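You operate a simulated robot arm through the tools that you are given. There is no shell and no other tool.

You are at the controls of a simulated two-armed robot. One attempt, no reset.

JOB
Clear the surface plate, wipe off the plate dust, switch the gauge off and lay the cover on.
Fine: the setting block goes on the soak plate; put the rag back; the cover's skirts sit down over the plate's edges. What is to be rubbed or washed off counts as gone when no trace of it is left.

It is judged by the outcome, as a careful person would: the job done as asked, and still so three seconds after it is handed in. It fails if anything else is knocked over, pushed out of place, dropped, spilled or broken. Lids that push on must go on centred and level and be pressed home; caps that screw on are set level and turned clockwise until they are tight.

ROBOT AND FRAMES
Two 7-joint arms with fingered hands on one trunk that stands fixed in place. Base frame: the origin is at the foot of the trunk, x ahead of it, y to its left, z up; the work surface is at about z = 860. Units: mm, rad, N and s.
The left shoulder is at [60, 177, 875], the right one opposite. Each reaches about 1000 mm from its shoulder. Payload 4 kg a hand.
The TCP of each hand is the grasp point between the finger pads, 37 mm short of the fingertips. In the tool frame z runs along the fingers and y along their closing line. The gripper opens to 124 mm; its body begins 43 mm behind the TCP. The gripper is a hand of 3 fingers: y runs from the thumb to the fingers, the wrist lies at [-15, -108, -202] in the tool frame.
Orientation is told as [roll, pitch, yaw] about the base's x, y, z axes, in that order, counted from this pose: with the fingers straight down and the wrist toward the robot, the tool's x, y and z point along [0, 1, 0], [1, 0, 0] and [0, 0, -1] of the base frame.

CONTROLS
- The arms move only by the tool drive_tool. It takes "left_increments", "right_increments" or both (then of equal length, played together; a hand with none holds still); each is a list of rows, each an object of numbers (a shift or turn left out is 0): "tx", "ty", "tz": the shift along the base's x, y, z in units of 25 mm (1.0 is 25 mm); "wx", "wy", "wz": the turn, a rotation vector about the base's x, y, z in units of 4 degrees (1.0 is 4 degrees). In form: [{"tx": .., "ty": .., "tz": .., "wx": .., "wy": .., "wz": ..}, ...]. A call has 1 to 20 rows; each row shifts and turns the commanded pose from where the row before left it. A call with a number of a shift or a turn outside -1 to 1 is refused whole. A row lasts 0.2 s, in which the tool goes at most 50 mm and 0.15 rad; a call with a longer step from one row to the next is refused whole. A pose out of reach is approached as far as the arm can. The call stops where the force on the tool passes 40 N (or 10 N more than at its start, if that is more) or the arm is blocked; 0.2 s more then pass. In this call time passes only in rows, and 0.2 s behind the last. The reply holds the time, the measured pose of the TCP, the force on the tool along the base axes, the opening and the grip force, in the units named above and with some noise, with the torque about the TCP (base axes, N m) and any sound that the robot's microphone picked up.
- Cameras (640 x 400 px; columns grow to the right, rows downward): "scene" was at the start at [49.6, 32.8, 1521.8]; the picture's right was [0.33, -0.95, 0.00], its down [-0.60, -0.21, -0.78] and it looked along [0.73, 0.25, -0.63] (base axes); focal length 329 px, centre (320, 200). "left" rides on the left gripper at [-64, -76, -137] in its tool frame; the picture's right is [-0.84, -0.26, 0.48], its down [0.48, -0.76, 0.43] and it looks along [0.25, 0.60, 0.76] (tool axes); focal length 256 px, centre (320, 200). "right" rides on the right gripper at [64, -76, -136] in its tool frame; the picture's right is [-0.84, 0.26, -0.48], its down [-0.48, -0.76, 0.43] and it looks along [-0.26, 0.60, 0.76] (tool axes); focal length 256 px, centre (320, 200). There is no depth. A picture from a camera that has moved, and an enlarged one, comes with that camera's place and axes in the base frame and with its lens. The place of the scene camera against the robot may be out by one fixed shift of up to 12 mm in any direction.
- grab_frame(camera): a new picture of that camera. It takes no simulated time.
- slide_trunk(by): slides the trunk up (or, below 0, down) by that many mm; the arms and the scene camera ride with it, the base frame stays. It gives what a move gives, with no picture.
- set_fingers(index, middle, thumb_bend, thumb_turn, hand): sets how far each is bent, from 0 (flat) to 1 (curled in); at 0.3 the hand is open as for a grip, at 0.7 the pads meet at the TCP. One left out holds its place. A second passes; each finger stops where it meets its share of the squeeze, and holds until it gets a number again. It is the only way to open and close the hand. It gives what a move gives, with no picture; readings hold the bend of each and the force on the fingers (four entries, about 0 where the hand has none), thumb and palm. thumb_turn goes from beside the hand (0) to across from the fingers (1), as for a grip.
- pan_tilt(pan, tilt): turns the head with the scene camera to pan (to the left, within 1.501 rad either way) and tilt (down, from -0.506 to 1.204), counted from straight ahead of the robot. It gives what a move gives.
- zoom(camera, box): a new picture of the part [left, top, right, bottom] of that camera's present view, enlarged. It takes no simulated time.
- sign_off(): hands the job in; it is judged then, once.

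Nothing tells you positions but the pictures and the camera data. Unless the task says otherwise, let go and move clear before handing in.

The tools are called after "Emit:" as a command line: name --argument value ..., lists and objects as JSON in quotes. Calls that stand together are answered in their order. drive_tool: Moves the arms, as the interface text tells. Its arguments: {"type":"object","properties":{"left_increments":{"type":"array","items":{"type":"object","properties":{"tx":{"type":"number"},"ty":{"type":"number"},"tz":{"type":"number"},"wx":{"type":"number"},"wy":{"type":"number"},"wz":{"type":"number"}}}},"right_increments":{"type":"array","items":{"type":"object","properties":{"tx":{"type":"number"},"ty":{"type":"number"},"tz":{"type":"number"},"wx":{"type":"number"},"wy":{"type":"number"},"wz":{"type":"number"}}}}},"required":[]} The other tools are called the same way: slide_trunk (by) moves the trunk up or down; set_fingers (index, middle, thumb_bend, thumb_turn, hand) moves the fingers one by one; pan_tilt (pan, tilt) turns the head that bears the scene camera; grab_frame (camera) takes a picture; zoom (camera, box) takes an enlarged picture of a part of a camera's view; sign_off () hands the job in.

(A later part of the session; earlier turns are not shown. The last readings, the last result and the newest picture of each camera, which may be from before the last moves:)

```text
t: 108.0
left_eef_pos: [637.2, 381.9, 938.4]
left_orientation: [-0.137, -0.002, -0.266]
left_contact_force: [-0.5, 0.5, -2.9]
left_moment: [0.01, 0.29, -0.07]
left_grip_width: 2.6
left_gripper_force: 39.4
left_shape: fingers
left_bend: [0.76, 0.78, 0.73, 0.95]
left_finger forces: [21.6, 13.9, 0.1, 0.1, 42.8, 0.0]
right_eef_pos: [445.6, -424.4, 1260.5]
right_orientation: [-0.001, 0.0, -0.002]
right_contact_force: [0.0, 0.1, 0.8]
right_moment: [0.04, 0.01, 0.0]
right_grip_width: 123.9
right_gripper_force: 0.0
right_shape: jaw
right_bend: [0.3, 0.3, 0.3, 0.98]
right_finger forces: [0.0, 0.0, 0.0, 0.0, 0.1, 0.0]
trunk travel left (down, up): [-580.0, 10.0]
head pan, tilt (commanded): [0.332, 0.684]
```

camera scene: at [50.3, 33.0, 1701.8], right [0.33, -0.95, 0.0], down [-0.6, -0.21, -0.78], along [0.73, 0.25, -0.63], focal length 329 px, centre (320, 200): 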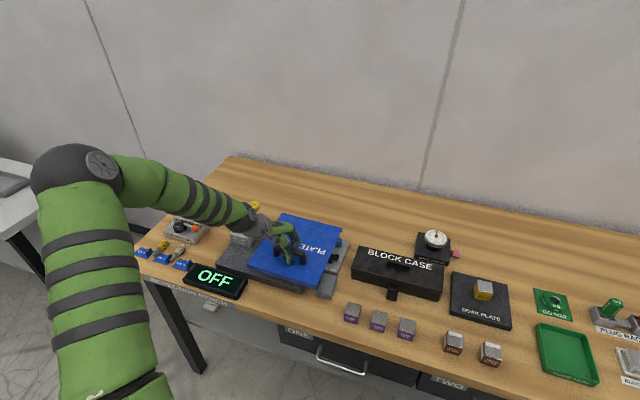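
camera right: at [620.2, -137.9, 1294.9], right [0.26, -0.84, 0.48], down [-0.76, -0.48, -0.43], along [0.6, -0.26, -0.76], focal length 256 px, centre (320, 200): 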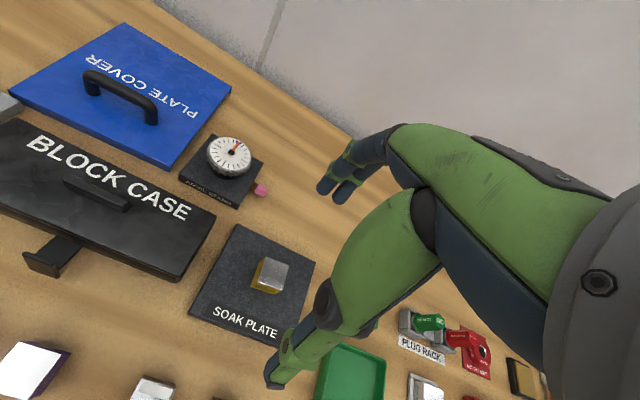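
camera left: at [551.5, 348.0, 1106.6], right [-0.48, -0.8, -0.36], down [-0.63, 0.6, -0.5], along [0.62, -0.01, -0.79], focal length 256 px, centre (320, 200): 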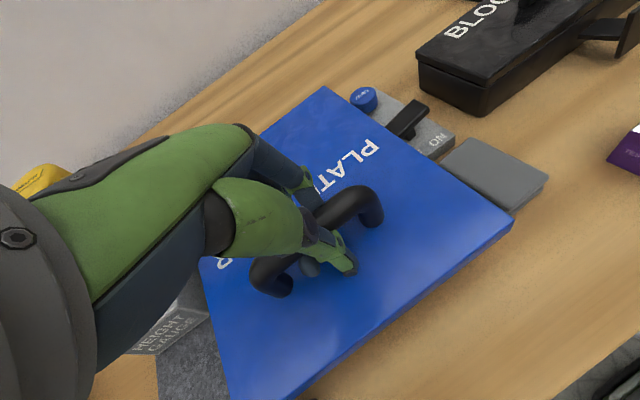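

Emit:
drive_tool --left_increments '[{"tz": -0.08}, {"tz": -0.08}]'

Emit:
zoom --camera "scene" --box '[280, 205, 360, 255]'

Emit:
zoom --camera "scene" --box '[240, 255, 320, 305]'

Emit:
zoom --camera "scene" --box '[215, 240, 295, 290]'

```text
t: 108.6
left_eef_pos: [638.0, 381.2, 937.5]
left_orientation: [-0.136, -0.007, -0.266]
left_contact_force: [-5.2, 2.3, 19.0]
left_moment: [-0.23, 0.25, -0.1]
left_grip_width: 2.8
left_gripper_force: 49.0
left_shape: fingers
left_bend: [0.76, 0.78, 0.73, 0.95]
left_finger forces: [18.6, 13.2, 0.0, 0.1, 66.4, 0.0]
right_eef_pos: [444.8, -425.8, 1262.2]
right_orientation: [0.0, -0.002, 0.0]
right_contact_force: [-0.7, -0.2, 0.9]
right_moment: [-0.01, -0.04, -0.02]
right_grip_width: 123.9
right_gripper_force: 0.1
right_shape: jaw
right_bend: [0.3, 0.3, 0.3, 0.98]
right_finger forces: [0.1, 0.0, 0.1, 0.0, 0.0, 0.1]
trunk travel left (down, up): [-580.0, 10.0]
head pan, tilt (commanded): [0.332, 0.684]
```

```text
8.00 times, centred on (320, 230) of scene
camera zoom: at [47.6, 32.2, 1702.3], right [0.33, -0.95, 0.0], down [-0.6, -0.21, -0.78], along [0.73, 0.25, -0.63], focal length 2635 px, centre (320, -40)
```

zoom: 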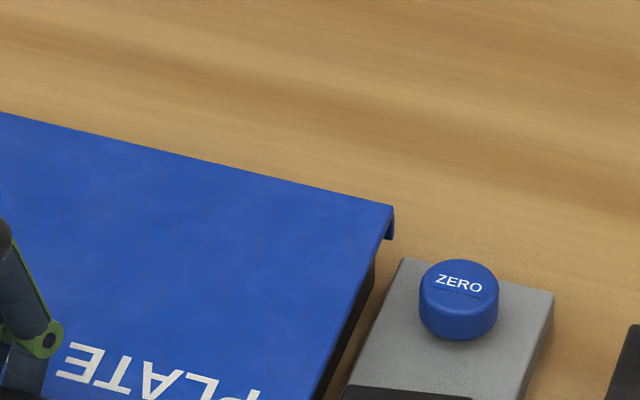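

```text
8.00 times, centred on (280, 280) of scene
camera zoom: at [47.6, 32.2, 1702.3], right [0.33, -0.95, 0.0], down [-0.6, -0.21, -0.78], along [0.73, 0.25, -0.63], focal length 2635 px, centre (640, -440)
```

zoom: 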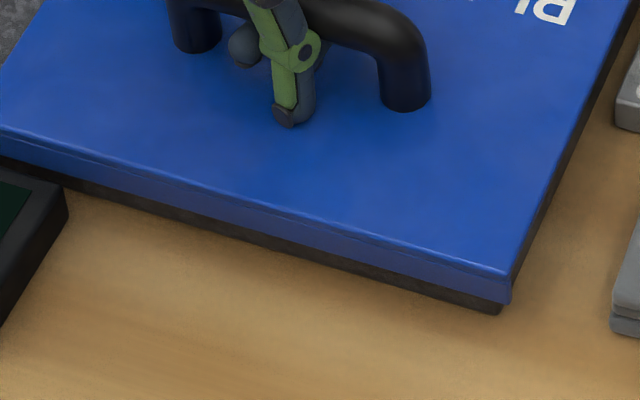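

```text
8.00 times, centred on (255, 265) of scene
camera zoom: at [47.6, 32.2, 1702.3], right [0.33, -0.95, 0.0], down [-0.6, -0.21, -0.78], along [0.73, 0.25, -0.63], focal length 2635 px, centre (840, -320)
```

zoom: 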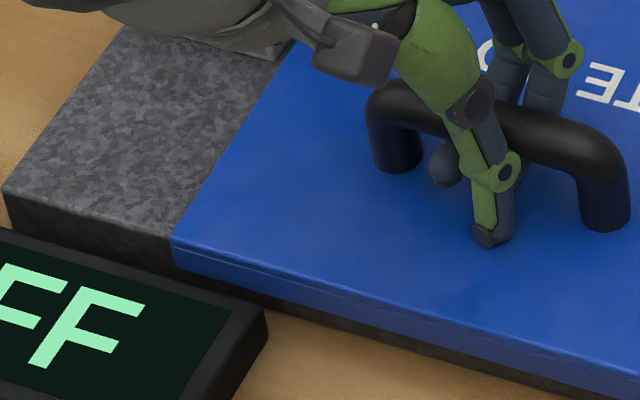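

Firm, evenly distributed contact (about 20 N, resultant near the handle) – the cover appears seated. I ease off and open the hand.

Emit:
drive_tool --left_increments '[{"tz": 0.1}]'

Emit:
set_fingers --hand "left" --index 0.6 --middle 0.6 --thumb_bend 0.6

Emit:
set_fingers --hand "left" --index 0.42 --middle 0.42 --thumb_bend 0.42

Emit:
zoom --camera "scene" --box '[210, 190, 350, 295]'

Emit:
grab_frame --camera "left"

```text
t: 109.0
left_eef_pos: [636.7, 381.9, 937.0]
left_orientation: [-0.137, -0.006, -0.267]
left_contact_force: [-1.4, 1.7, 13.7]
left_moment: [-0.2, 0.17, -0.09]
left_grip_width: 2.7
left_gripper_force: 45.4
left_shape: fingers
left_bend: [0.76, 0.78, 0.73, 0.95]
left_finger forces: [19.3, 12.8, 0.1, 0.0, 59.0, 0.0]
right_eef_pos: [444.9, -425.8, 1261.0]
right_orientation: [0.001, 0.0, -0.004]
right_contact_force: [0.6, 0.6, -0.5]
right_moment: [-0.01, -0.01, 0.02]
right_grip_width: 123.7
right_gripper_force: 0.0
right_shape: jaw
right_bend: [0.3, 0.3, 0.3, 0.98]
right_finger forces: [0.1, 0.0, 0.0, 0.0, 0.1, 0.0]
trunk travel left (down, up): [-580.0, 10.0]
head pan, tilt (commanded): [0.332, 0.684]
```

```text
t: 110.0
left_eef_pos: [636.6, 381.0, 937.4]
left_orientation: [-0.136, -0.007, -0.268]
left_contact_force: [1.6, -0.7, 29.2]
left_moment: [-0.19, -0.22, 0.05]
left_grip_width: 20.7
left_gripper_force: 14.1
left_shape: fingers
left_bend: [0.62, 0.63, 0.61, 0.97]
left_finger forces: [11.9, 9.9, 0.0, 0.1, 7.2, 0.0]
right_eef_pos: [443.7, -426.0, 1260.3]
right_orientation: [0.001, -0.002, -0.001]
right_contact_force: [0.1, -0.3, -0.2]
right_moment: [0.0, 0.03, 0.0]
right_grip_width: 123.6
right_gripper_force: 0.1
right_shape: jaw
right_bend: [0.3, 0.3, 0.3, 0.98]
right_finger forces: [0.0, 0.1, 0.0, 0.0, 0.1, 0.0]
trunk travel left (down, up): [-580.0, 10.0]
head pan, tilt (commanded): [0.332, 0.684]
```

```text
t: 111.0
left_eef_pos: [639.2, 380.8, 939.1]
left_orientation: [-0.135, -0.009, -0.267]
left_contact_force: [0.5, -2.1, 18.9]
left_moment: [-0.11, -0.15, 0.08]
left_grip_width: 85.3
left_gripper_force: 9.6
left_shape: fingers
left_bend: [0.42, 0.43, 0.42, 0.97]
left_finger forces: [0.0, 12.3, 0.0, 0.0, 7.1, 0.0]
right_eef_pos: [444.9, -424.9, 1260.4]
right_orientation: [0.001, 0.0, -0.002]
right_contact_force: [0.7, 0.3, -0.7]
right_moment: [-0.06, 0.0, 0.04]
right_grip_width: 123.6
right_gripper_force: 0.1
right_shape: jaw
right_bend: [0.3, 0.3, 0.3, 0.98]
right_finger forces: [0.0, 0.0, 0.1, 0.0, 0.0, 0.0]
trunk travel left (down, up): [-580.0, 10.0]
head pan, tilt (commanded): [0.332, 0.684]
stopped (left hand): the force on the tool passed its limit at 40 N (the readings are from after the stop); the commanded pose is now the measured one
```

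```text
3.81 times, centred on (280, 242) of scene
camera zoom: at [49.0, 32.0, 1701.4], right [0.33, -0.95, 0.0], down [-0.6, -0.2, -0.78], along [0.73, 0.25, -0.63], focal length 1255 px, centre (472, 38)
```

zoom: 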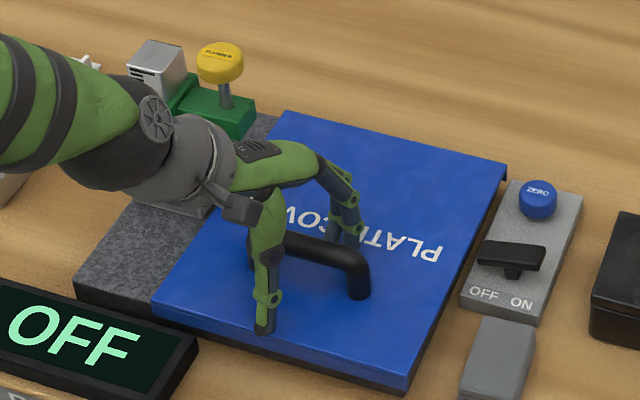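

```text
taken
camera left: at [554.6, 357.5, 1083.1], right [-0.48, -0.8, -0.37], down [-0.62, 0.61, -0.5], along [0.62, -0.01, -0.78], focal length 256 px, centre (320, 200)
```

left: 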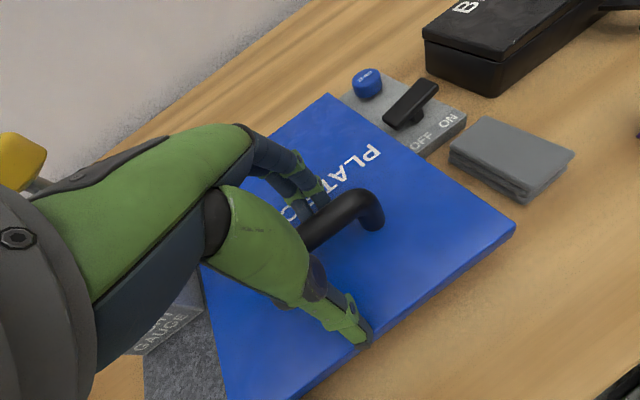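

The bar is free; fingertips are pressing on the lid, so I lift the hand straight up now.

Emit:
drive_tool --left_increments '[{"tz": 0.2}, {"tz": 0.3}, {"tz": 0.5}, {"tz": 0.8}, {"tz": 1}]'

Emit:
grab_frame --camera "left"

Emit:
zoom --camera "scene" --box '[210, 190, 350, 295]'

```text
t: 112.2
left_eef_pos: [638.4, 382.0, 1008.3]
left_orientation: [-0.137, -0.005, -0.27]
left_contact_force: [0.8, -0.6, 0.3]
left_moment: [-0.01, -0.05, 0.01]
left_grip_width: 86.5
left_gripper_force: 0.1
left_shape: fingers
left_bend: [0.42, 0.42, 0.42, 0.97]
left_finger forces: [0.0, 0.1, 0.0, 0.0, 0.0, 0.1]
right_eef_pos: [445.7, -425.4, 1260.4]
right_orientation: [0.0, 0.0, -0.002]
right_contact_force: [0.4, -0.6, -0.4]
right_moment: [0.01, 0.0, 0.01]
right_grip_width: 123.7
right_gripper_force: 0.0
right_shape: jaw
right_bend: [0.3, 0.3, 0.3, 0.98]
right_finger forces: [0.0, 0.0, 0.0, 0.0, 0.0, 0.1]
trunk travel left (down, up): [-580.0, 10.0]
head pan, tilt (commanded): [0.332, 0.684]
```

```text
taken
camera left: at [554.1, 359.2, 1151.0], right [-0.48, -0.8, -0.37], down [-0.62, 0.6, -0.5], along [0.62, -0.01, -0.78], focal length 256 px, centre (320, 200)
```

left: 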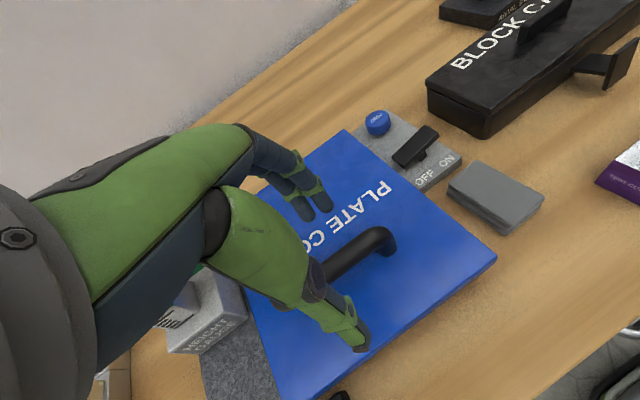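

```text
3.81 times, centred on (280, 242) of scene
camera zoom: at [49.1, 32.3, 1701.8], right [0.33, -0.95, 0.0], down [-0.6, -0.21, -0.78], along [0.73, 0.25, -0.63], focal length 1255 px, centre (472, 38)
```

zoom: 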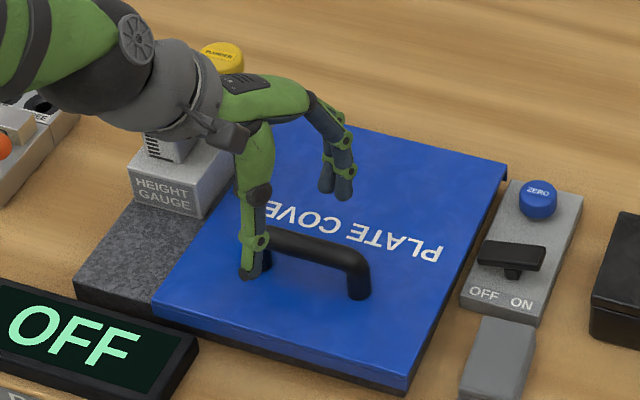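

Hand is clear. I raise it and pull back so I can inspect the cover.

Emit:
drive_tool --left_increments '[{"tz": 1}, {"tz": 1}, {"tz": 1}, {"tz": 1, "tx": -0.5}, {"tx": -1, "tz": 0.3}, {"tx": -1, "wx": 0.5}, {"tx": -1, "wx": 0.5}, {"tx": -1, "wx": 0.5}, {"tx": -1, "wx": 0.5}, {"tx": -1}]'

Emit:
grab_frame --camera "scene"

Emit:
zoom --camera "scene" --box '[205, 185, 355, 300]'

Emit:
grab_frame --camera "left"

```text
t: 114.4
left_eef_pos: [473.3, 382.5, 1115.1]
left_orientation: [0.0, 0.031, -0.266]
left_contact_force: [0.2, -0.8, 0.1]
left_moment: [0.02, 0.0, 0.0]
left_grip_width: 86.6
left_gripper_force: 0.0
left_shape: fingers
left_bend: [0.42, 0.42, 0.42, 0.98]
left_finger forces: [0.1, 0.1, 0.0, 0.0, 0.0, 0.0]
right_eef_pos: [444.6, -426.1, 1261.1]
right_orientation: [0.001, 0.001, -0.002]
right_contact_force: [-0.8, 0.6, 0.2]
right_moment: [-0.02, 0.01, 0.02]
right_grip_width: 123.9
right_gripper_force: 0.0
right_shape: jaw
right_bend: [0.3, 0.3, 0.3, 0.98]
right_finger forces: [0.1, 0.0, 0.0, 0.0, 0.0, 0.1]
trunk travel left (down, up): [-580.0, 10.0]
head pan, tilt (commanded): [0.332, 0.684]
```

```text
taken
camera scene: at [48.8, 32.4, 1701.9], right [0.33, -0.95, 0.0], down [-0.6, -0.21, -0.78], along [0.73, 0.25, -0.63], focal length 329 px, centre (320, 200)
```

scene: 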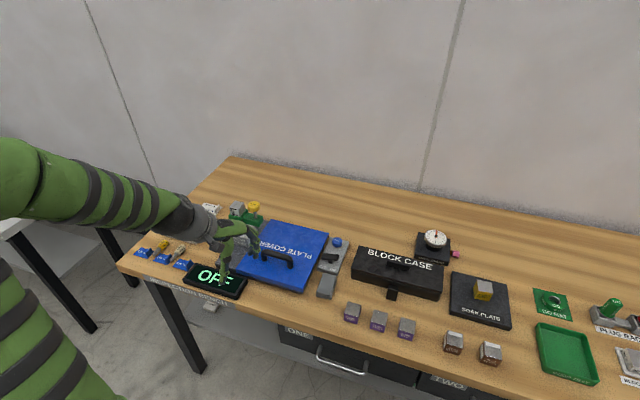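

```text
3.48 times, centred on (280, 242) of scene
camera zoom: at [48.8, 32.4, 1701.9], right [0.33, -0.95, 0.0], down [-0.6, -0.21, -0.78], along [0.73, 0.25, -0.63], focal length 1146 px, centre (459, 52)
```

zoom: 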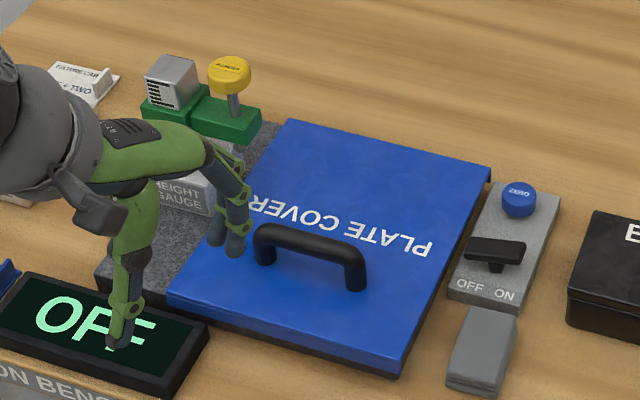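

```text
taken
camera left: at [388.7, 339.0, 1254.1], right [-0.48, -0.74, -0.47], down [-0.62, 0.67, -0.41], along [0.62, 0.1, -0.78], focal length 256 px, centre (320, 200)
```

left: 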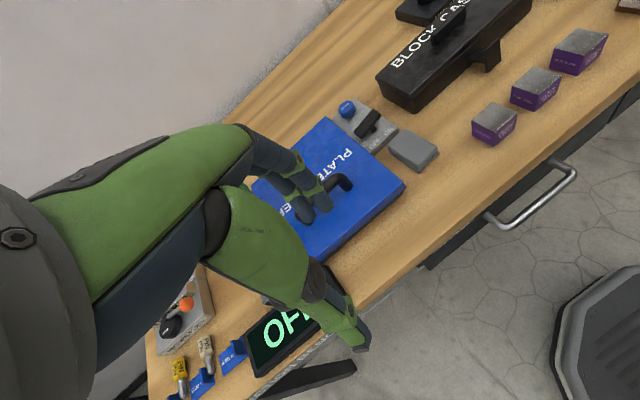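

Emit:
zoom --camera "scene" --box '[240, 255, 320, 305]'

Emit:
zoom --camera "scene" --box '[280, 205, 360, 255]'

Emit:
zoom --camera "scene" --box '[235, 195, 315, 245]'

Emit:
zoom --camera "scene" --box '[215, 240, 295, 290]'

```text
8.00 times, centred on (280, 280) of scene
camera zoom: at [48.8, 32.4, 1701.9], right [0.33, -0.95, 0.0], down [-0.6, -0.21, -0.78], along [0.73, 0.25, -0.63], focal length 2635 px, centre (640, -440)
```

zoom: 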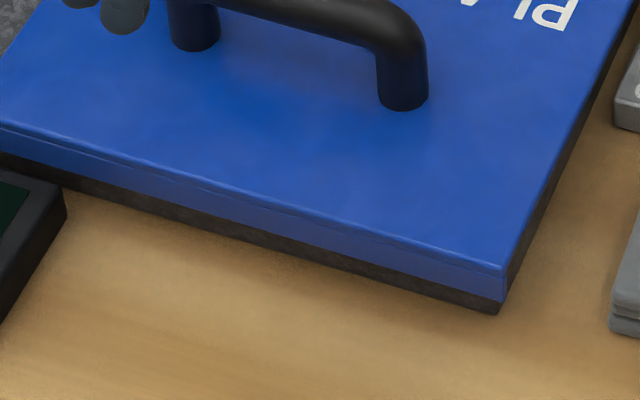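

```text
8.00 times, centred on (320, 230) of scene
camera zoom: at [48.8, 32.4, 1701.9], right [0.33, -0.95, 0.0], down [-0.6, -0.21, -0.78], along [0.73, 0.25, -0.63], focal length 2635 px, centre (320, -40)
```

zoom: 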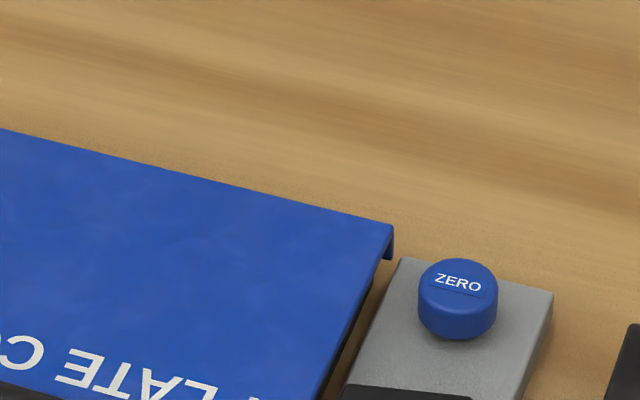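

```text
8.00 times, centred on (275, 220) of scene
camera zoom: at [48.8, 32.4, 1701.9], right [0.33, -0.95, 0.0], down [-0.6, -0.21, -0.78], along [0.73, 0.25, -0.63], focal length 2635 px, centre (680, 40)
```

zoom: 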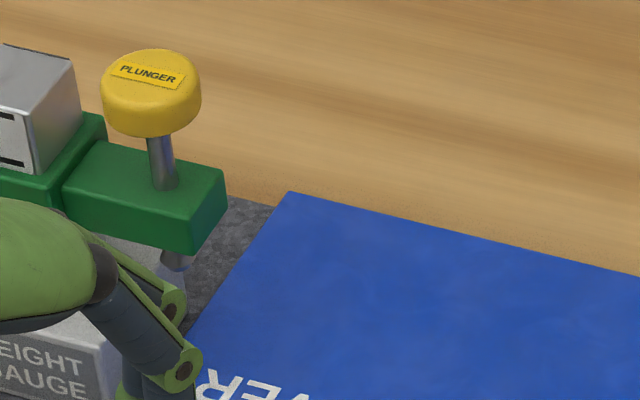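

```text
8.00 times, centred on (255, 265) of scene
camera zoom: at [48.8, 32.4, 1701.9], right [0.33, -0.95, 0.0], down [-0.6, -0.21, -0.78], along [0.73, 0.25, -0.63], focal length 2635 px, centre (840, -320)
```

zoom: 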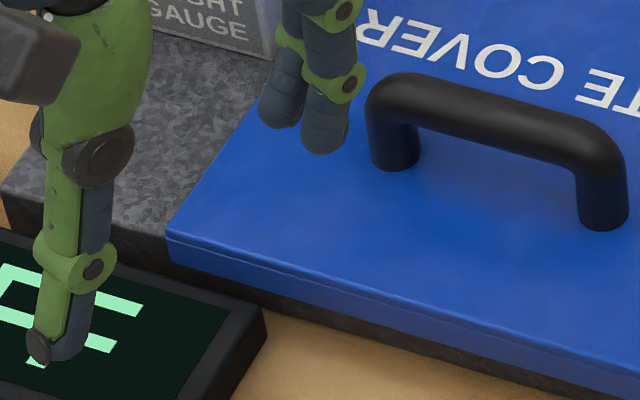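

The back settled fully after release. To verify the seating I want a low front view: I tilt the left hand up and use its camera from in front of the bench.

Emit:
drive_tool --left_increments '[{"wy": -1}, {"wy": -1}, {"wy": -1}, {"wy": -1}, {"wy": -1}, {"wy": -1}, {"wy": -1}, {"wy": -1}, {"wy": -1}, {"tx": -0.5, "tz": -0.8}, {"tx": -0.3, "tz": -1}, {"tz": -1}, {"tz": -1}, {"tz": -1}]'

Emit:
grab_frame --camera "left"

Emit:
grab_frame --camera "scene"

```text
t: 117.4
left_eef_pos: [465.0, 363.5, 997.5]
left_orientation: [0.034, -0.328, -0.311]
left_contact_force: [0.3, 0.2, 1.0]
left_moment: [0.1, 0.02, 0.01]
left_grip_width: 87.1
left_gripper_force: 0.1
left_shape: fingers
left_bend: [0.42, 0.42, 0.42, 0.98]
left_finger forces: [0.0, 0.0, 0.0, 0.0, 0.1, 0.0]
left hand out of reach, approached as far as the arm can: row 2, 4, 6, 9, 10
right_eef_pos: [448.4, -428.4, 1259.5]
right_orientation: [0.003, 0.003, -0.001]
right_contact_force: [0.2, -0.8, -0.7]
right_moment: [0.05, 0.02, 0.01]
right_grip_width: 123.7
right_gripper_force: 0.0
right_shape: jaw
right_bend: [0.3, 0.3, 0.3, 0.98]
right_finger forces: [0.0, 0.0, 0.1, 0.1, 0.1, 0.0]
trunk travel left (down, up): [-580.0, 10.0]
head pan, tilt (commanded): [0.332, 0.684]
```

```text
taken
camera left: at [336.2, 332.4, 1100.6], right [-0.33, -0.76, -0.57], down [-0.4, 0.65, -0.64], along [0.85, 0.02, -0.52], focal length 256 px, centre (320, 200)
```

left: 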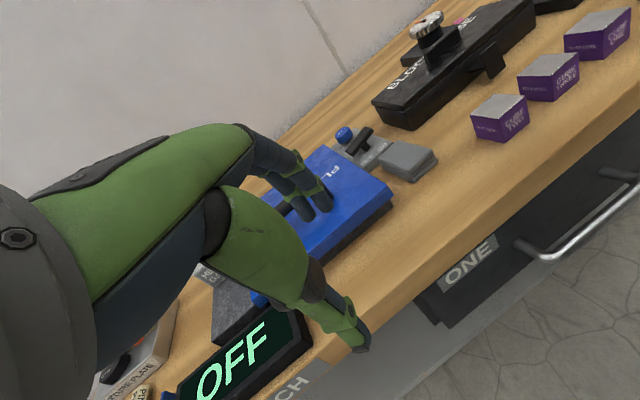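

```text
taken
camera scene: at [51.7, 28.2, 1701.9], right [0.33, -0.95, 0.0], down [-0.6, -0.2, -0.78], along [0.73, 0.25, -0.63], focal length 329 px, centre (320, 200)
```

scene: 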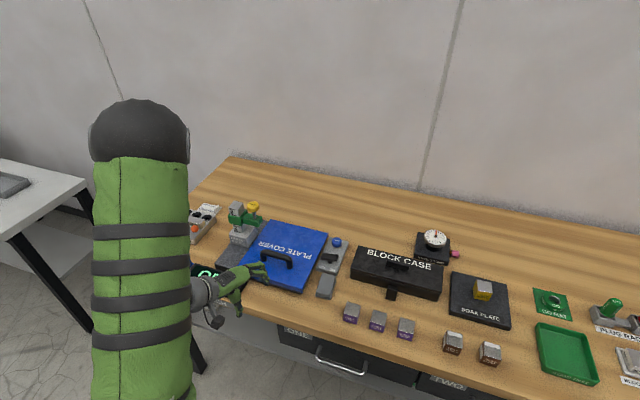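

Emit:
zoom --camera "left" --box '[300, 120, 440, 280]'

Emit:
zoom --camera "scene" --box '[230, 200, 350, 300]'

```text
2.50 times, centred on (370, 200) of left
camera zoom: at [336.2, 332.4, 1100.6], right [-0.33, -0.76, -0.57], down [-0.4, 0.65, -0.64], along [0.85, 0.02, -0.52], focal length 640 px, centre (195, 200)
```

zoom: 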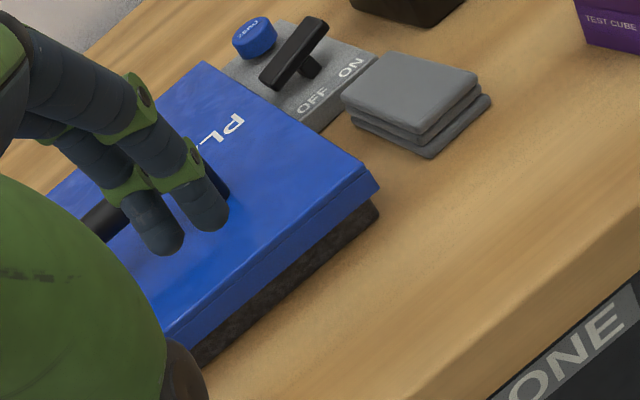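

```text
4.00 times, centred on (290, 250) of scene
camera zoom: at [51.7, 28.2, 1701.9], right [0.33, -0.95, 0.0], down [-0.6, -0.2, -0.78], along [0.73, 0.25, -0.63], focal length 1318 px, centre (440, 0)
```

zoom: 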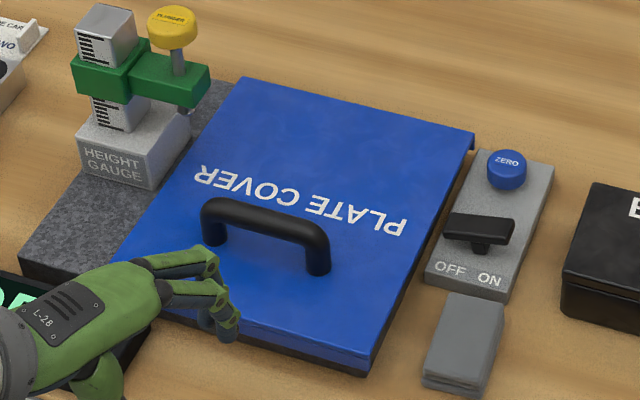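

The front skirt clearly overlaps the plate's front. I retract the left arm and use the right camera for a view along the cover's right side to check it's level.

Emit:
drive_tool --left_increments '[{"tz": 1, "tx": -0.5}, {"tz": 1, "tx": -0.5}, {"tz": 1, "ty": 0.5, "wy": 1}, {"tz": 1, "ty": 0.5, "wy": 1}, {"tz": 1, "ty": 0.5, "wy": 1}, {"ty": 0.5, "wy": 1}, {"ty": 0.5, "wy": 1}, {"ty": 0.5}, {"ty": 0.5}, {"ty": 0.5}]'

Emit:
drive_tool --right_increments '[{"wz": 1, "tx": 0.22, "ty": 1, "tz": -0.2}, {"wz": 1, "tx": 0.22, "ty": 1, "tz": -0.2}, {"wz": 1, "tx": 0.22, "ty": 1, "tz": -0.2}, {"wz": 1, "tx": 0.22, "ty": 1, "tz": -0.2}, {"wz": 1, "tx": 0.22, "ty": 1, "tz": -0.2}, {"wz": 1, "tx": 0.22, "ty": 1, "tz": -0.2}, {"wz": 1, "tx": 0.22, "ty": 1, "tz": -0.2}, {"wz": 1, "tx": 0.22, "ty": 1, "tz": -0.2}, {"wz": 1, "tx": 0.22, "ty": 1, "tz": -0.2}, {"wz": 1, "tx": 0.22, "ty": 1, "tz": -0.2}, {"wz": 1, "tx": 0.22, "ty": 1, "tz": -0.2}, {"wz": 1, "tx": 0.22, "ty": 1, "tz": -0.2}, {"wz": 1, "tx": 0.22, "ty": 1, "tz": -0.2}, {"wz": 1, "tx": 0.22, "ty": 1, "tz": -0.2}, {"wz": 1, "tx": 0.22, "ty": 1, "tz": -0.2}, {"wz": 1, "tx": 0.22, "ty": 1, "tz": -0.2}, {"wz": 1, "tx": 0.22, "ty": 1, "tz": -0.2}, {"wz": 1, "tx": 0.22, "ty": 1, "tz": -0.2}]'

Emit:
grab_frame --camera "right"

Emit:
grab_frame --camera "scene"

```text
t: 119.6
left_eef_pos: [439.9, 464.5, 1120.3]
left_orientation: [-0.075, 0.004, -0.293]
left_contact_force: [0.2, 0.0, 1.0]
left_moment: [0.01, 0.03, 0.0]
left_grip_width: 86.7
left_gripper_force: 0.1
left_shape: fingers
left_bend: [0.42, 0.42, 0.42, 0.98]
left_finger forces: [0.0, 0.0, 0.1, 0.1, 0.0, 0.0]
right_eef_pos: [446.8, -425.3, 1262.0]
right_orientation: [0.0, 0.001, -0.002]
right_contact_force: [0.7, 0.5, -0.1]
right_moment: [-0.01, 0.0, 0.0]
right_grip_width: 123.5
right_gripper_force: 0.1
right_shape: jaw
right_bend: [0.3, 0.3, 0.3, 0.98]
right_finger forces: [0.1, 0.0, 0.1, 0.0, 0.1, 0.0]
trunk travel left (down, up): [-580.0, 10.0]
head pan, tilt (commanded): [0.332, 0.684]
```

```text
t: 123.4
left_eef_pos: [440.7, 465.2, 1119.9]
left_orientation: [-0.074, 0.004, -0.294]
left_contact_force: [0.5, 0.7, -0.8]
left_moment: [-0.06, -0.01, 0.03]
left_grip_width: 87.1
left_gripper_force: 0.1
left_shape: fingers
left_bend: [0.42, 0.42, 0.42, 0.98]
left_finger forces: [0.0, 0.0, 0.0, 0.0, 0.0, 0.0]
right_eef_pos: [546.8, 26.7, 1172.7]
right_orientation: [0.001, 0.001, 1.256]
right_contact_force: [0.5, -0.6, -0.4]
right_moment: [0.01, 0.03, -0.01]
right_grip_width: 123.5
right_gripper_force: 0.1
right_shape: jaw
right_bend: [0.3, 0.3, 0.3, 0.98]
right_finger forces: [0.0, 0.0, 0.1, 0.0, 0.0, 0.0]
trunk travel left (down, up): [-580.0, 10.0]
head pan, tilt (commanded): [0.332, 0.684]
```

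```text
taken
camera right: at [461.7, -26.1, 1308.0], right [0.88, -0.01, 0.48], down [0.22, -0.87, -0.43], along [0.43, 0.49, -0.76], focal length 256 px, centre (320, 200)
```

right: 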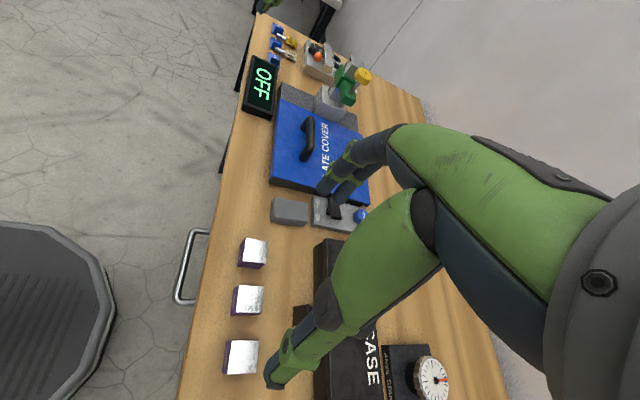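

```text
taken
camera scene: at [50.3, 33.4, 1701.8], right [0.33, -0.95, 0.0], down [-0.6, -0.21, -0.78], along [0.73, 0.25, -0.63], focal length 329 px, centre (320, 200)
```

scene: 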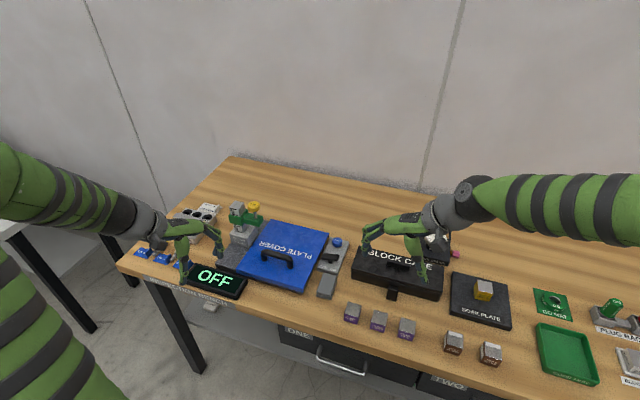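

Emit:
drive_tool --right_increments '[{"wx": 0.93, "wy": -0.75, "tz": -0.6}, {"wx": 0.93, "wy": -0.75, "tz": -0.6}, {"wx": 0.93, "wy": -0.75, "tz": -0.6}, {"wx": 0.93, "wy": -0.75, "tz": -0.6}, {"wx": 0.93, "wy": -0.75, "tz": -0.6}, {"wx": 0.93, "wy": -0.75, "tz": -0.6}]'

Emit:
grab_frame --camera "right"

Emit:
zoom --camera "scene" --box '[215, 240, 295, 290]'

Emit:
zoom --camera "scene" --box '[230, 200, 350, 300]'

```text
t: 124.8
left_eef_pos: [441.5, 465.1, 1119.3]
left_orientation: [-0.072, 0.003, -0.295]
left_contact_force: [0.4, -0.2, -0.4]
left_moment: [0.06, -0.02, -0.01]
left_grip_width: 87.2
left_gripper_force: 0.0
left_shape: fingers
left_bend: [0.42, 0.42, 0.42, 0.98]
left_finger forces: [0.0, 0.0, 0.0, 0.1, 0.0, 0.0]
right_eef_pos: [547.2, 24.9, 1082.5]
right_orientation: [-0.193, -0.467, 1.304]
right_contact_force: [-0.5, 0.7, 0.1]
right_moment: [0.0, 0.0, -0.02]
right_grip_width: 123.6
right_gripper_force: 0.1
right_shape: jaw
right_bend: [0.3, 0.3, 0.3, 0.98]
right_finger forces: [0.0, 0.0, 0.0, 0.0, 0.1, 0.0]
trunk travel left (down, up): [-580.0, 10.0]
head pan, tilt (commanded): [0.332, 0.684]
```

```text
taken
camera right: at [427.6, -69.0, 1155.9], right [0.69, -0.25, 0.68], down [0.4, -0.66, -0.64], along [0.61, 0.71, -0.35], focal length 256 px, centre (320, 200)
```

right: 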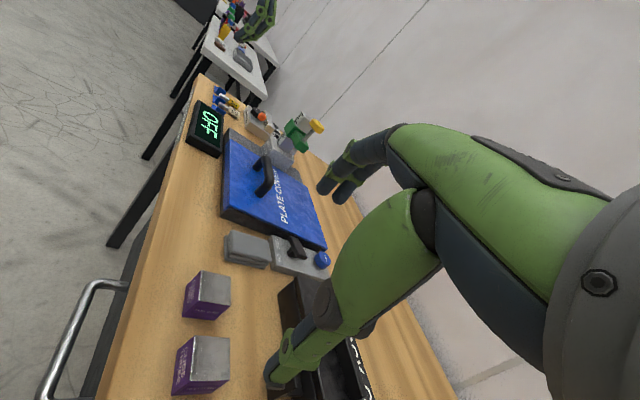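

```text
8.00 times, centred on (255, 265) of scene
camera zoom: at [50.0, 32.0, 1701.9], right [0.33, -0.95, 0.0], down [-0.6, -0.2, -0.78], along [0.73, 0.25, -0.63], focal length 2635 px, centre (840, -320)
```

zoom: 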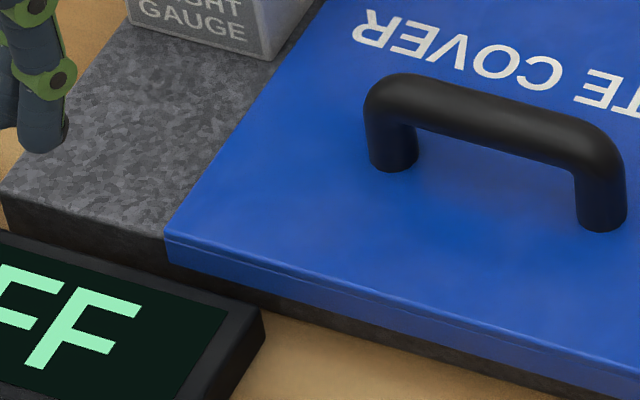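

```text
4.00 times, centred on (290, 250) of scene
camera zoom: at [50.0, 32.0, 1701.9], right [0.33, -0.95, 0.0], down [-0.6, -0.2, -0.78], along [0.73, 0.25, -0.63], focal length 1318 px, centre (440, 0)
```

zoom: 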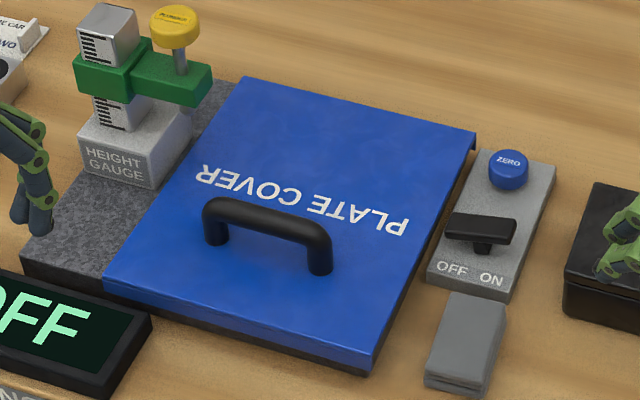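

Emit:
zoom --camera "right" --box '[205, 120, 345, 260]'

Emit:
zoom --camera "right" --box '[210, 180, 340, 260]'

```text
2.86 times, centred on (275, 190) of right
camera zoom: at [427.6, -69.0, 1155.9], right [0.69, -0.25, 0.68], down [0.4, -0.66, -0.64], along [0.61, 0.71, -0.35], focal length 731 px, centre (449, 229)
```

zoom: 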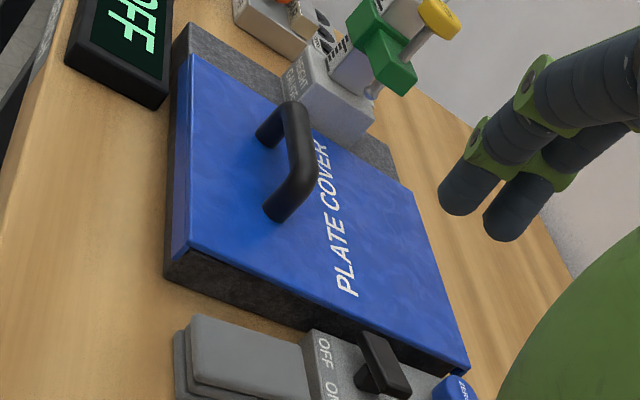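

```text
4.92 times, centred on (275, 220) of right
camera zoom: at [427.6, -69.0, 1155.9], right [0.69, -0.25, 0.68], down [0.4, -0.66, -0.64], along [0.61, 0.71, -0.35], focal length 1260 px, centre (542, 102)
```

zoom: 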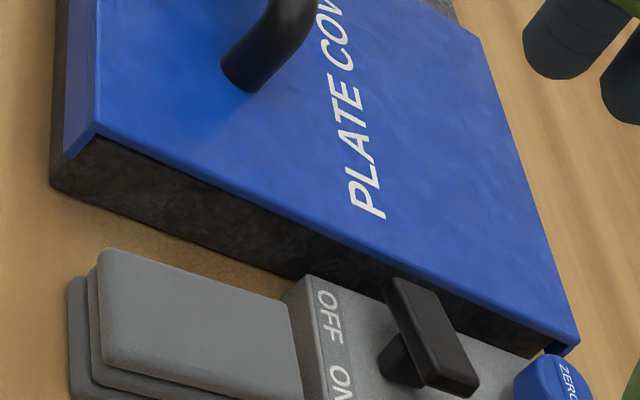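

The right-side view shows the cover lying flat: front and back top corners are at equal height and both skirts hang over the edges. I check the left edge with the left camera too.

Emit:
grab_frame --camera "left"

Emit:
zoom --camera "right" --box '[215, 125, 325, 195]'

```text
taken
camera left: at [354.1, 433.9, 1262.4], right [-0.5, -0.76, -0.42], down [-0.6, 0.65, -0.47], along [0.63, 0.02, -0.78], focal length 256 px, centre (320, 200)
```

left: 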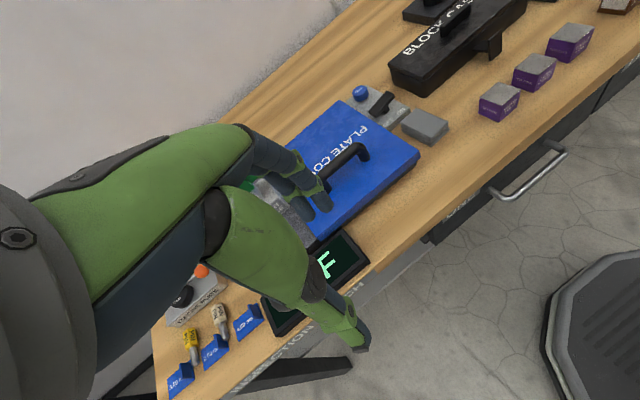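

```text
5.71 times, centred on (270, 160) of right
camera zoom: at [427.6, -69.0, 1155.9], right [0.69, -0.25, 0.68], down [0.4, -0.66, -0.64], along [0.61, 0.71, -0.35], focal length 1463 px, centre (606, 429)
```

zoom: 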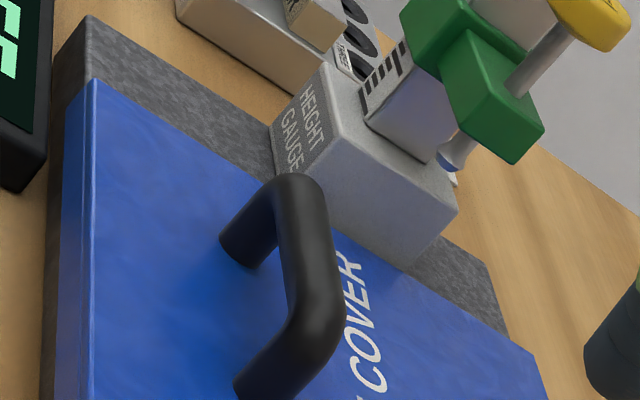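

The left side of the cover seems ~3–4 mm high, so it may not be quite pressed home there. I'll close the left hand and press gently on the front-left part of the cover, staying clear of the gauge.

Emit:
set_fingers --hand "left" --index 0.7 --middle 0.7 --thumb_bend 0.7

Emit:
drive_tool --left_increments '[{"tx": 1}, {"tx": 1}, {"tx": 1}, {"tx": 1}, {"tx": 1, "ty": -0.3}, {"tx": 1, "ty": -0.3}, {"tx": 1, "ty": -0.3}, {"tx": 0.3, "tz": -0.5}, {"tz": -1}, {"tz": -1}, {"tz": -1}]'

Emit:
grab_frame --camera "left"

Emit:
zoom --camera "scene" --box '[205, 185, 355, 300]'

Emit:
zoom --camera "right" --box '[205, 90, 345, 230]'

```text
t: 125.8
left_eef_pos: [439.6, 464.9, 1120.3]
left_orientation: [-0.07, 0.004, -0.292]
left_contact_force: [0.6, -0.5, -0.4]
left_moment: [0.03, 0.03, -0.04]
left_grip_width: 1.1
left_gripper_force: 0.0
left_shape: fingers
left_bend: [0.7, 0.7, 0.7, 0.98]
left_finger forces: [0.0, 0.0, 0.0, 0.1, 0.0, 0.0]
right_eef_pos: [545.5, 26.5, 1081.4]
right_orientation: [-0.192, -0.465, 1.301]
right_contact_force: [-0.4, -0.5, 0.7]
right_moment: [0.0, 0.03, 0.01]
right_grip_width: 123.9
right_gripper_force: 0.1
right_shape: jaw
right_bend: [0.3, 0.3, 0.3, 0.98]
right_finger forces: [0.0, 0.1, 0.0, 0.0, 0.1, 0.0]
trunk travel left (down, up): [-580.0, 10.0]
head pan, tilt (commanded): [0.332, 0.684]
```

```text
t: 128.2
left_eef_pos: [622.2, 441.3, 1032.4]
left_orientation: [-0.071, 0.005, -0.293]
left_contact_force: [0.0, 0.8, 1.0]
left_moment: [0.04, 0.0, 0.04]
left_grip_width: 1.3
left_gripper_force: 0.0
left_shape: fingers
left_bend: [0.7, 0.7, 0.7, 0.98]
left_finger forces: [0.0, 0.0, 0.0, 0.1, 0.1, 0.0]
right_eef_pos: [546.4, 26.8, 1082.5]
right_orientation: [-0.19, -0.465, 1.303]
right_contact_force: [-0.5, 0.1, 0.4]
right_moment: [-0.05, 0.02, -0.02]
right_grip_width: 123.6
right_gripper_force: 0.1
right_shape: jaw
right_bend: [0.3, 0.3, 0.3, 0.98]
right_finger forces: [0.1, 0.0, 0.1, 0.1, 0.0, 0.1]
trunk travel left (down, up): [-580.0, 10.0]
head pan, tilt (commanded): [0.332, 0.684]
```

```text
taken
camera left: at [536.5, 411.0, 1174.6], right [-0.5, -0.76, -0.42], down [-0.6, 0.65, -0.47], along [0.63, 0.02, -0.78], focal length 256 px, centre (320, 200)
```

left: 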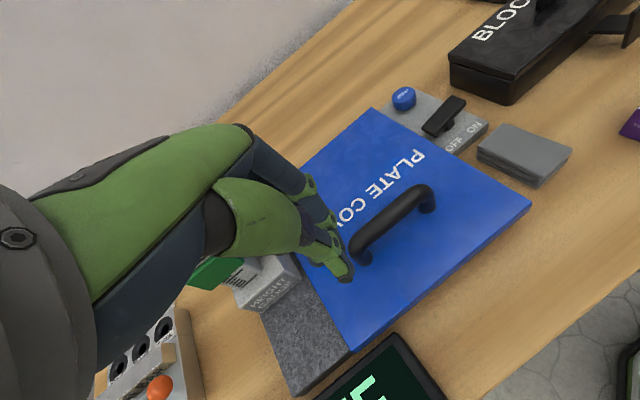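

```text
3.48 times, centred on (280, 242) of scene
camera zoom: at [50.1, 33.2, 1701.8], right [0.33, -0.95, 0.0], down [-0.6, -0.21, -0.78], along [0.73, 0.25, -0.63], focal length 1146 px, centre (459, 52)
```

zoom: 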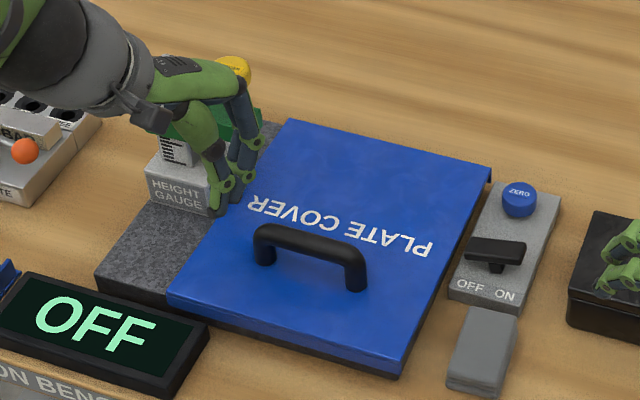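

```text
2.86 times, centred on (275, 160) of right
camera zoom: at [427.7, -68.2, 1155.8], right [0.69, -0.25, 0.68], down [0.4, -0.66, -0.64], along [0.61, 0.71, -0.36], focal length 731 px, centre (449, 314)
```

zoom: 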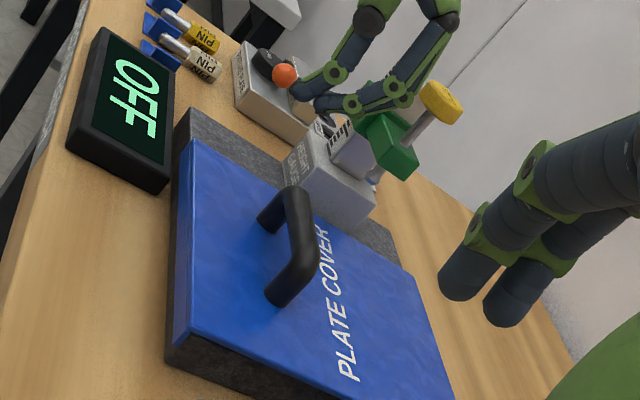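

The fist is a bit close to the handle for pressing there. Before that I take a proper look at the left edge from the left side.

Emit:
drive_tool --left_increments '[{"tz": 1}, {"tz": 1}, {"tz": 1, "tx": -0.5}, {"ty": 0.7, "wz": -1, "tx": -0.2}, {"ty": 0.7, "wz": -1, "tx": -0.2}, {"ty": 0.7, "wz": -1, "tx": -0.2}, {"ty": 0.7, "wz": -1, "tx": -0.2}, {"ty": 0.7, "wz": -1, "tx": -0.2}, {"ty": 0.7, "wz": -1, "tx": -0.2}, {"ty": 0.7, "wz": -1, "tx": -0.2}, {"ty": 0.7, "wz": -1, "tx": -0.2}, {"ty": 0.7, "wz": -1}, {"ty": 0.7, "wz": -1}, {"ty": 0.7, "wz": -0.8}]'

Emit:
grab_frame --camera "left"

Emit:
grab_frame --camera "scene"

```text
t: 131.2
left_eef_pos: [569.3, 633.6, 1106.2]
left_orientation: [-0.073, 0.005, -1.048]
left_contact_force: [0.0, -0.1, -0.3]
left_moment: [0.0, 0.03, 0.02]
left_grip_width: 1.3
left_gripper_force: 0.1
left_shape: fingers
left_bend: [0.7, 0.7, 0.7, 0.98]
left_finger forces: [0.0, 0.0, 0.0, 0.0, 0.0, 0.0]
right_eef_pos: [546.4, 26.1, 1081.8]
right_orientation: [-0.193, -0.465, 1.3]
right_contact_force: [-0.4, 0.5, 0.5]
right_moment: [0.0, 0.0, 0.02]
right_grip_width: 123.7
right_gripper_force: 0.0
right_shape: jaw
right_bend: [0.3, 0.3, 0.3, 0.98]
right_finger forces: [0.1, 0.0, 0.0, 0.1, 0.0, 0.1]
trunk travel left (down, up): [-580.0, 10.0]
head pan, tilt (commanded): [0.332, 0.684]
```

```text
taken
camera left: at [486.8, 672.8, 1247.6], right [-0.88, -0.21, -0.42], down [0.01, 0.88, -0.47], along [0.47, -0.42, -0.78], focal length 256 px, centre (320, 200)
```

left: 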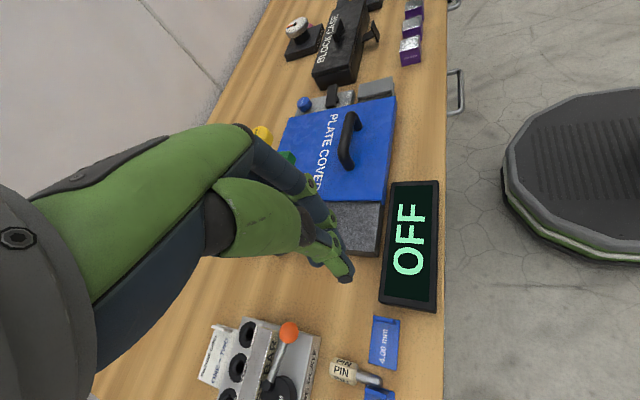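

```text
taken
camera scene: at [50.0, 33.2, 1701.8], right [0.33, -0.95, 0.0], down [-0.6, -0.21, -0.78], along [0.73, 0.25, -0.63], focal length 329 px, centre (320, 200)
```

scene: 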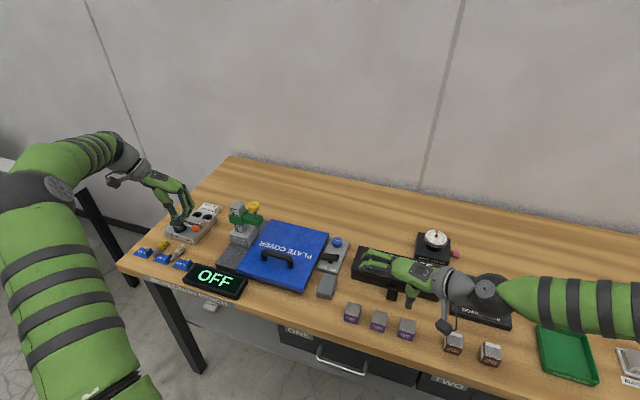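

Emit:
zoom --camera "left" --box '[310, 150, 410, 230]'

Emit:
zoom --camera "left" --box '[350, 170, 400, 210]'

Emit:
zoom --camera "scene" --box '[220, 250, 320, 310]'

```text
5.00 times, centred on (360, 190) of left
camera zoom: at [486.8, 672.8, 1247.6], right [-0.88, -0.21, -0.42], down [0.01, 0.88, -0.47], along [0.47, -0.42, -0.78], focal length 1280 px, centre (120, 250)
```

zoom: 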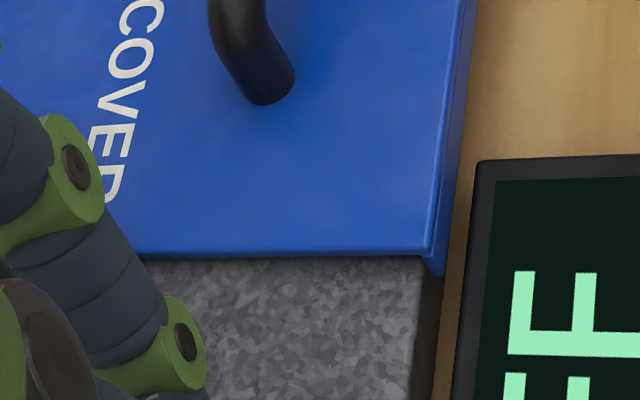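

```text
10.00 times, centred on (375, 190) of left
camera zoom: at [486.8, 672.8, 1247.6], right [-0.88, -0.21, -0.42], down [0.01, 0.88, -0.47], along [0.47, -0.42, -0.78], focal length 2560 px, centre (-230, 300)
```

zoom: 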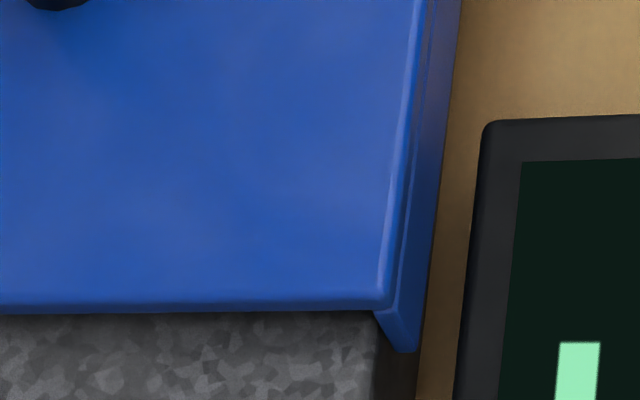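

```text
6.40 times, centred on (270, 280) of scene
camera zoom: at [50.0, 33.2, 1701.8], right [0.33, -0.95, 0.0], down [-0.6, -0.21, -0.78], along [0.73, 0.25, -0.63], focal length 2108 px, centre (640, -312)
```

zoom: 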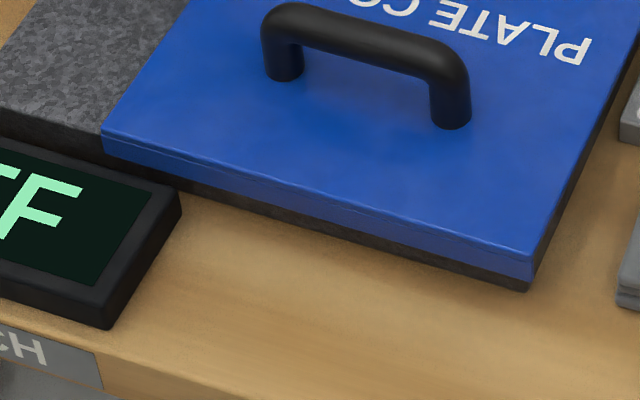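

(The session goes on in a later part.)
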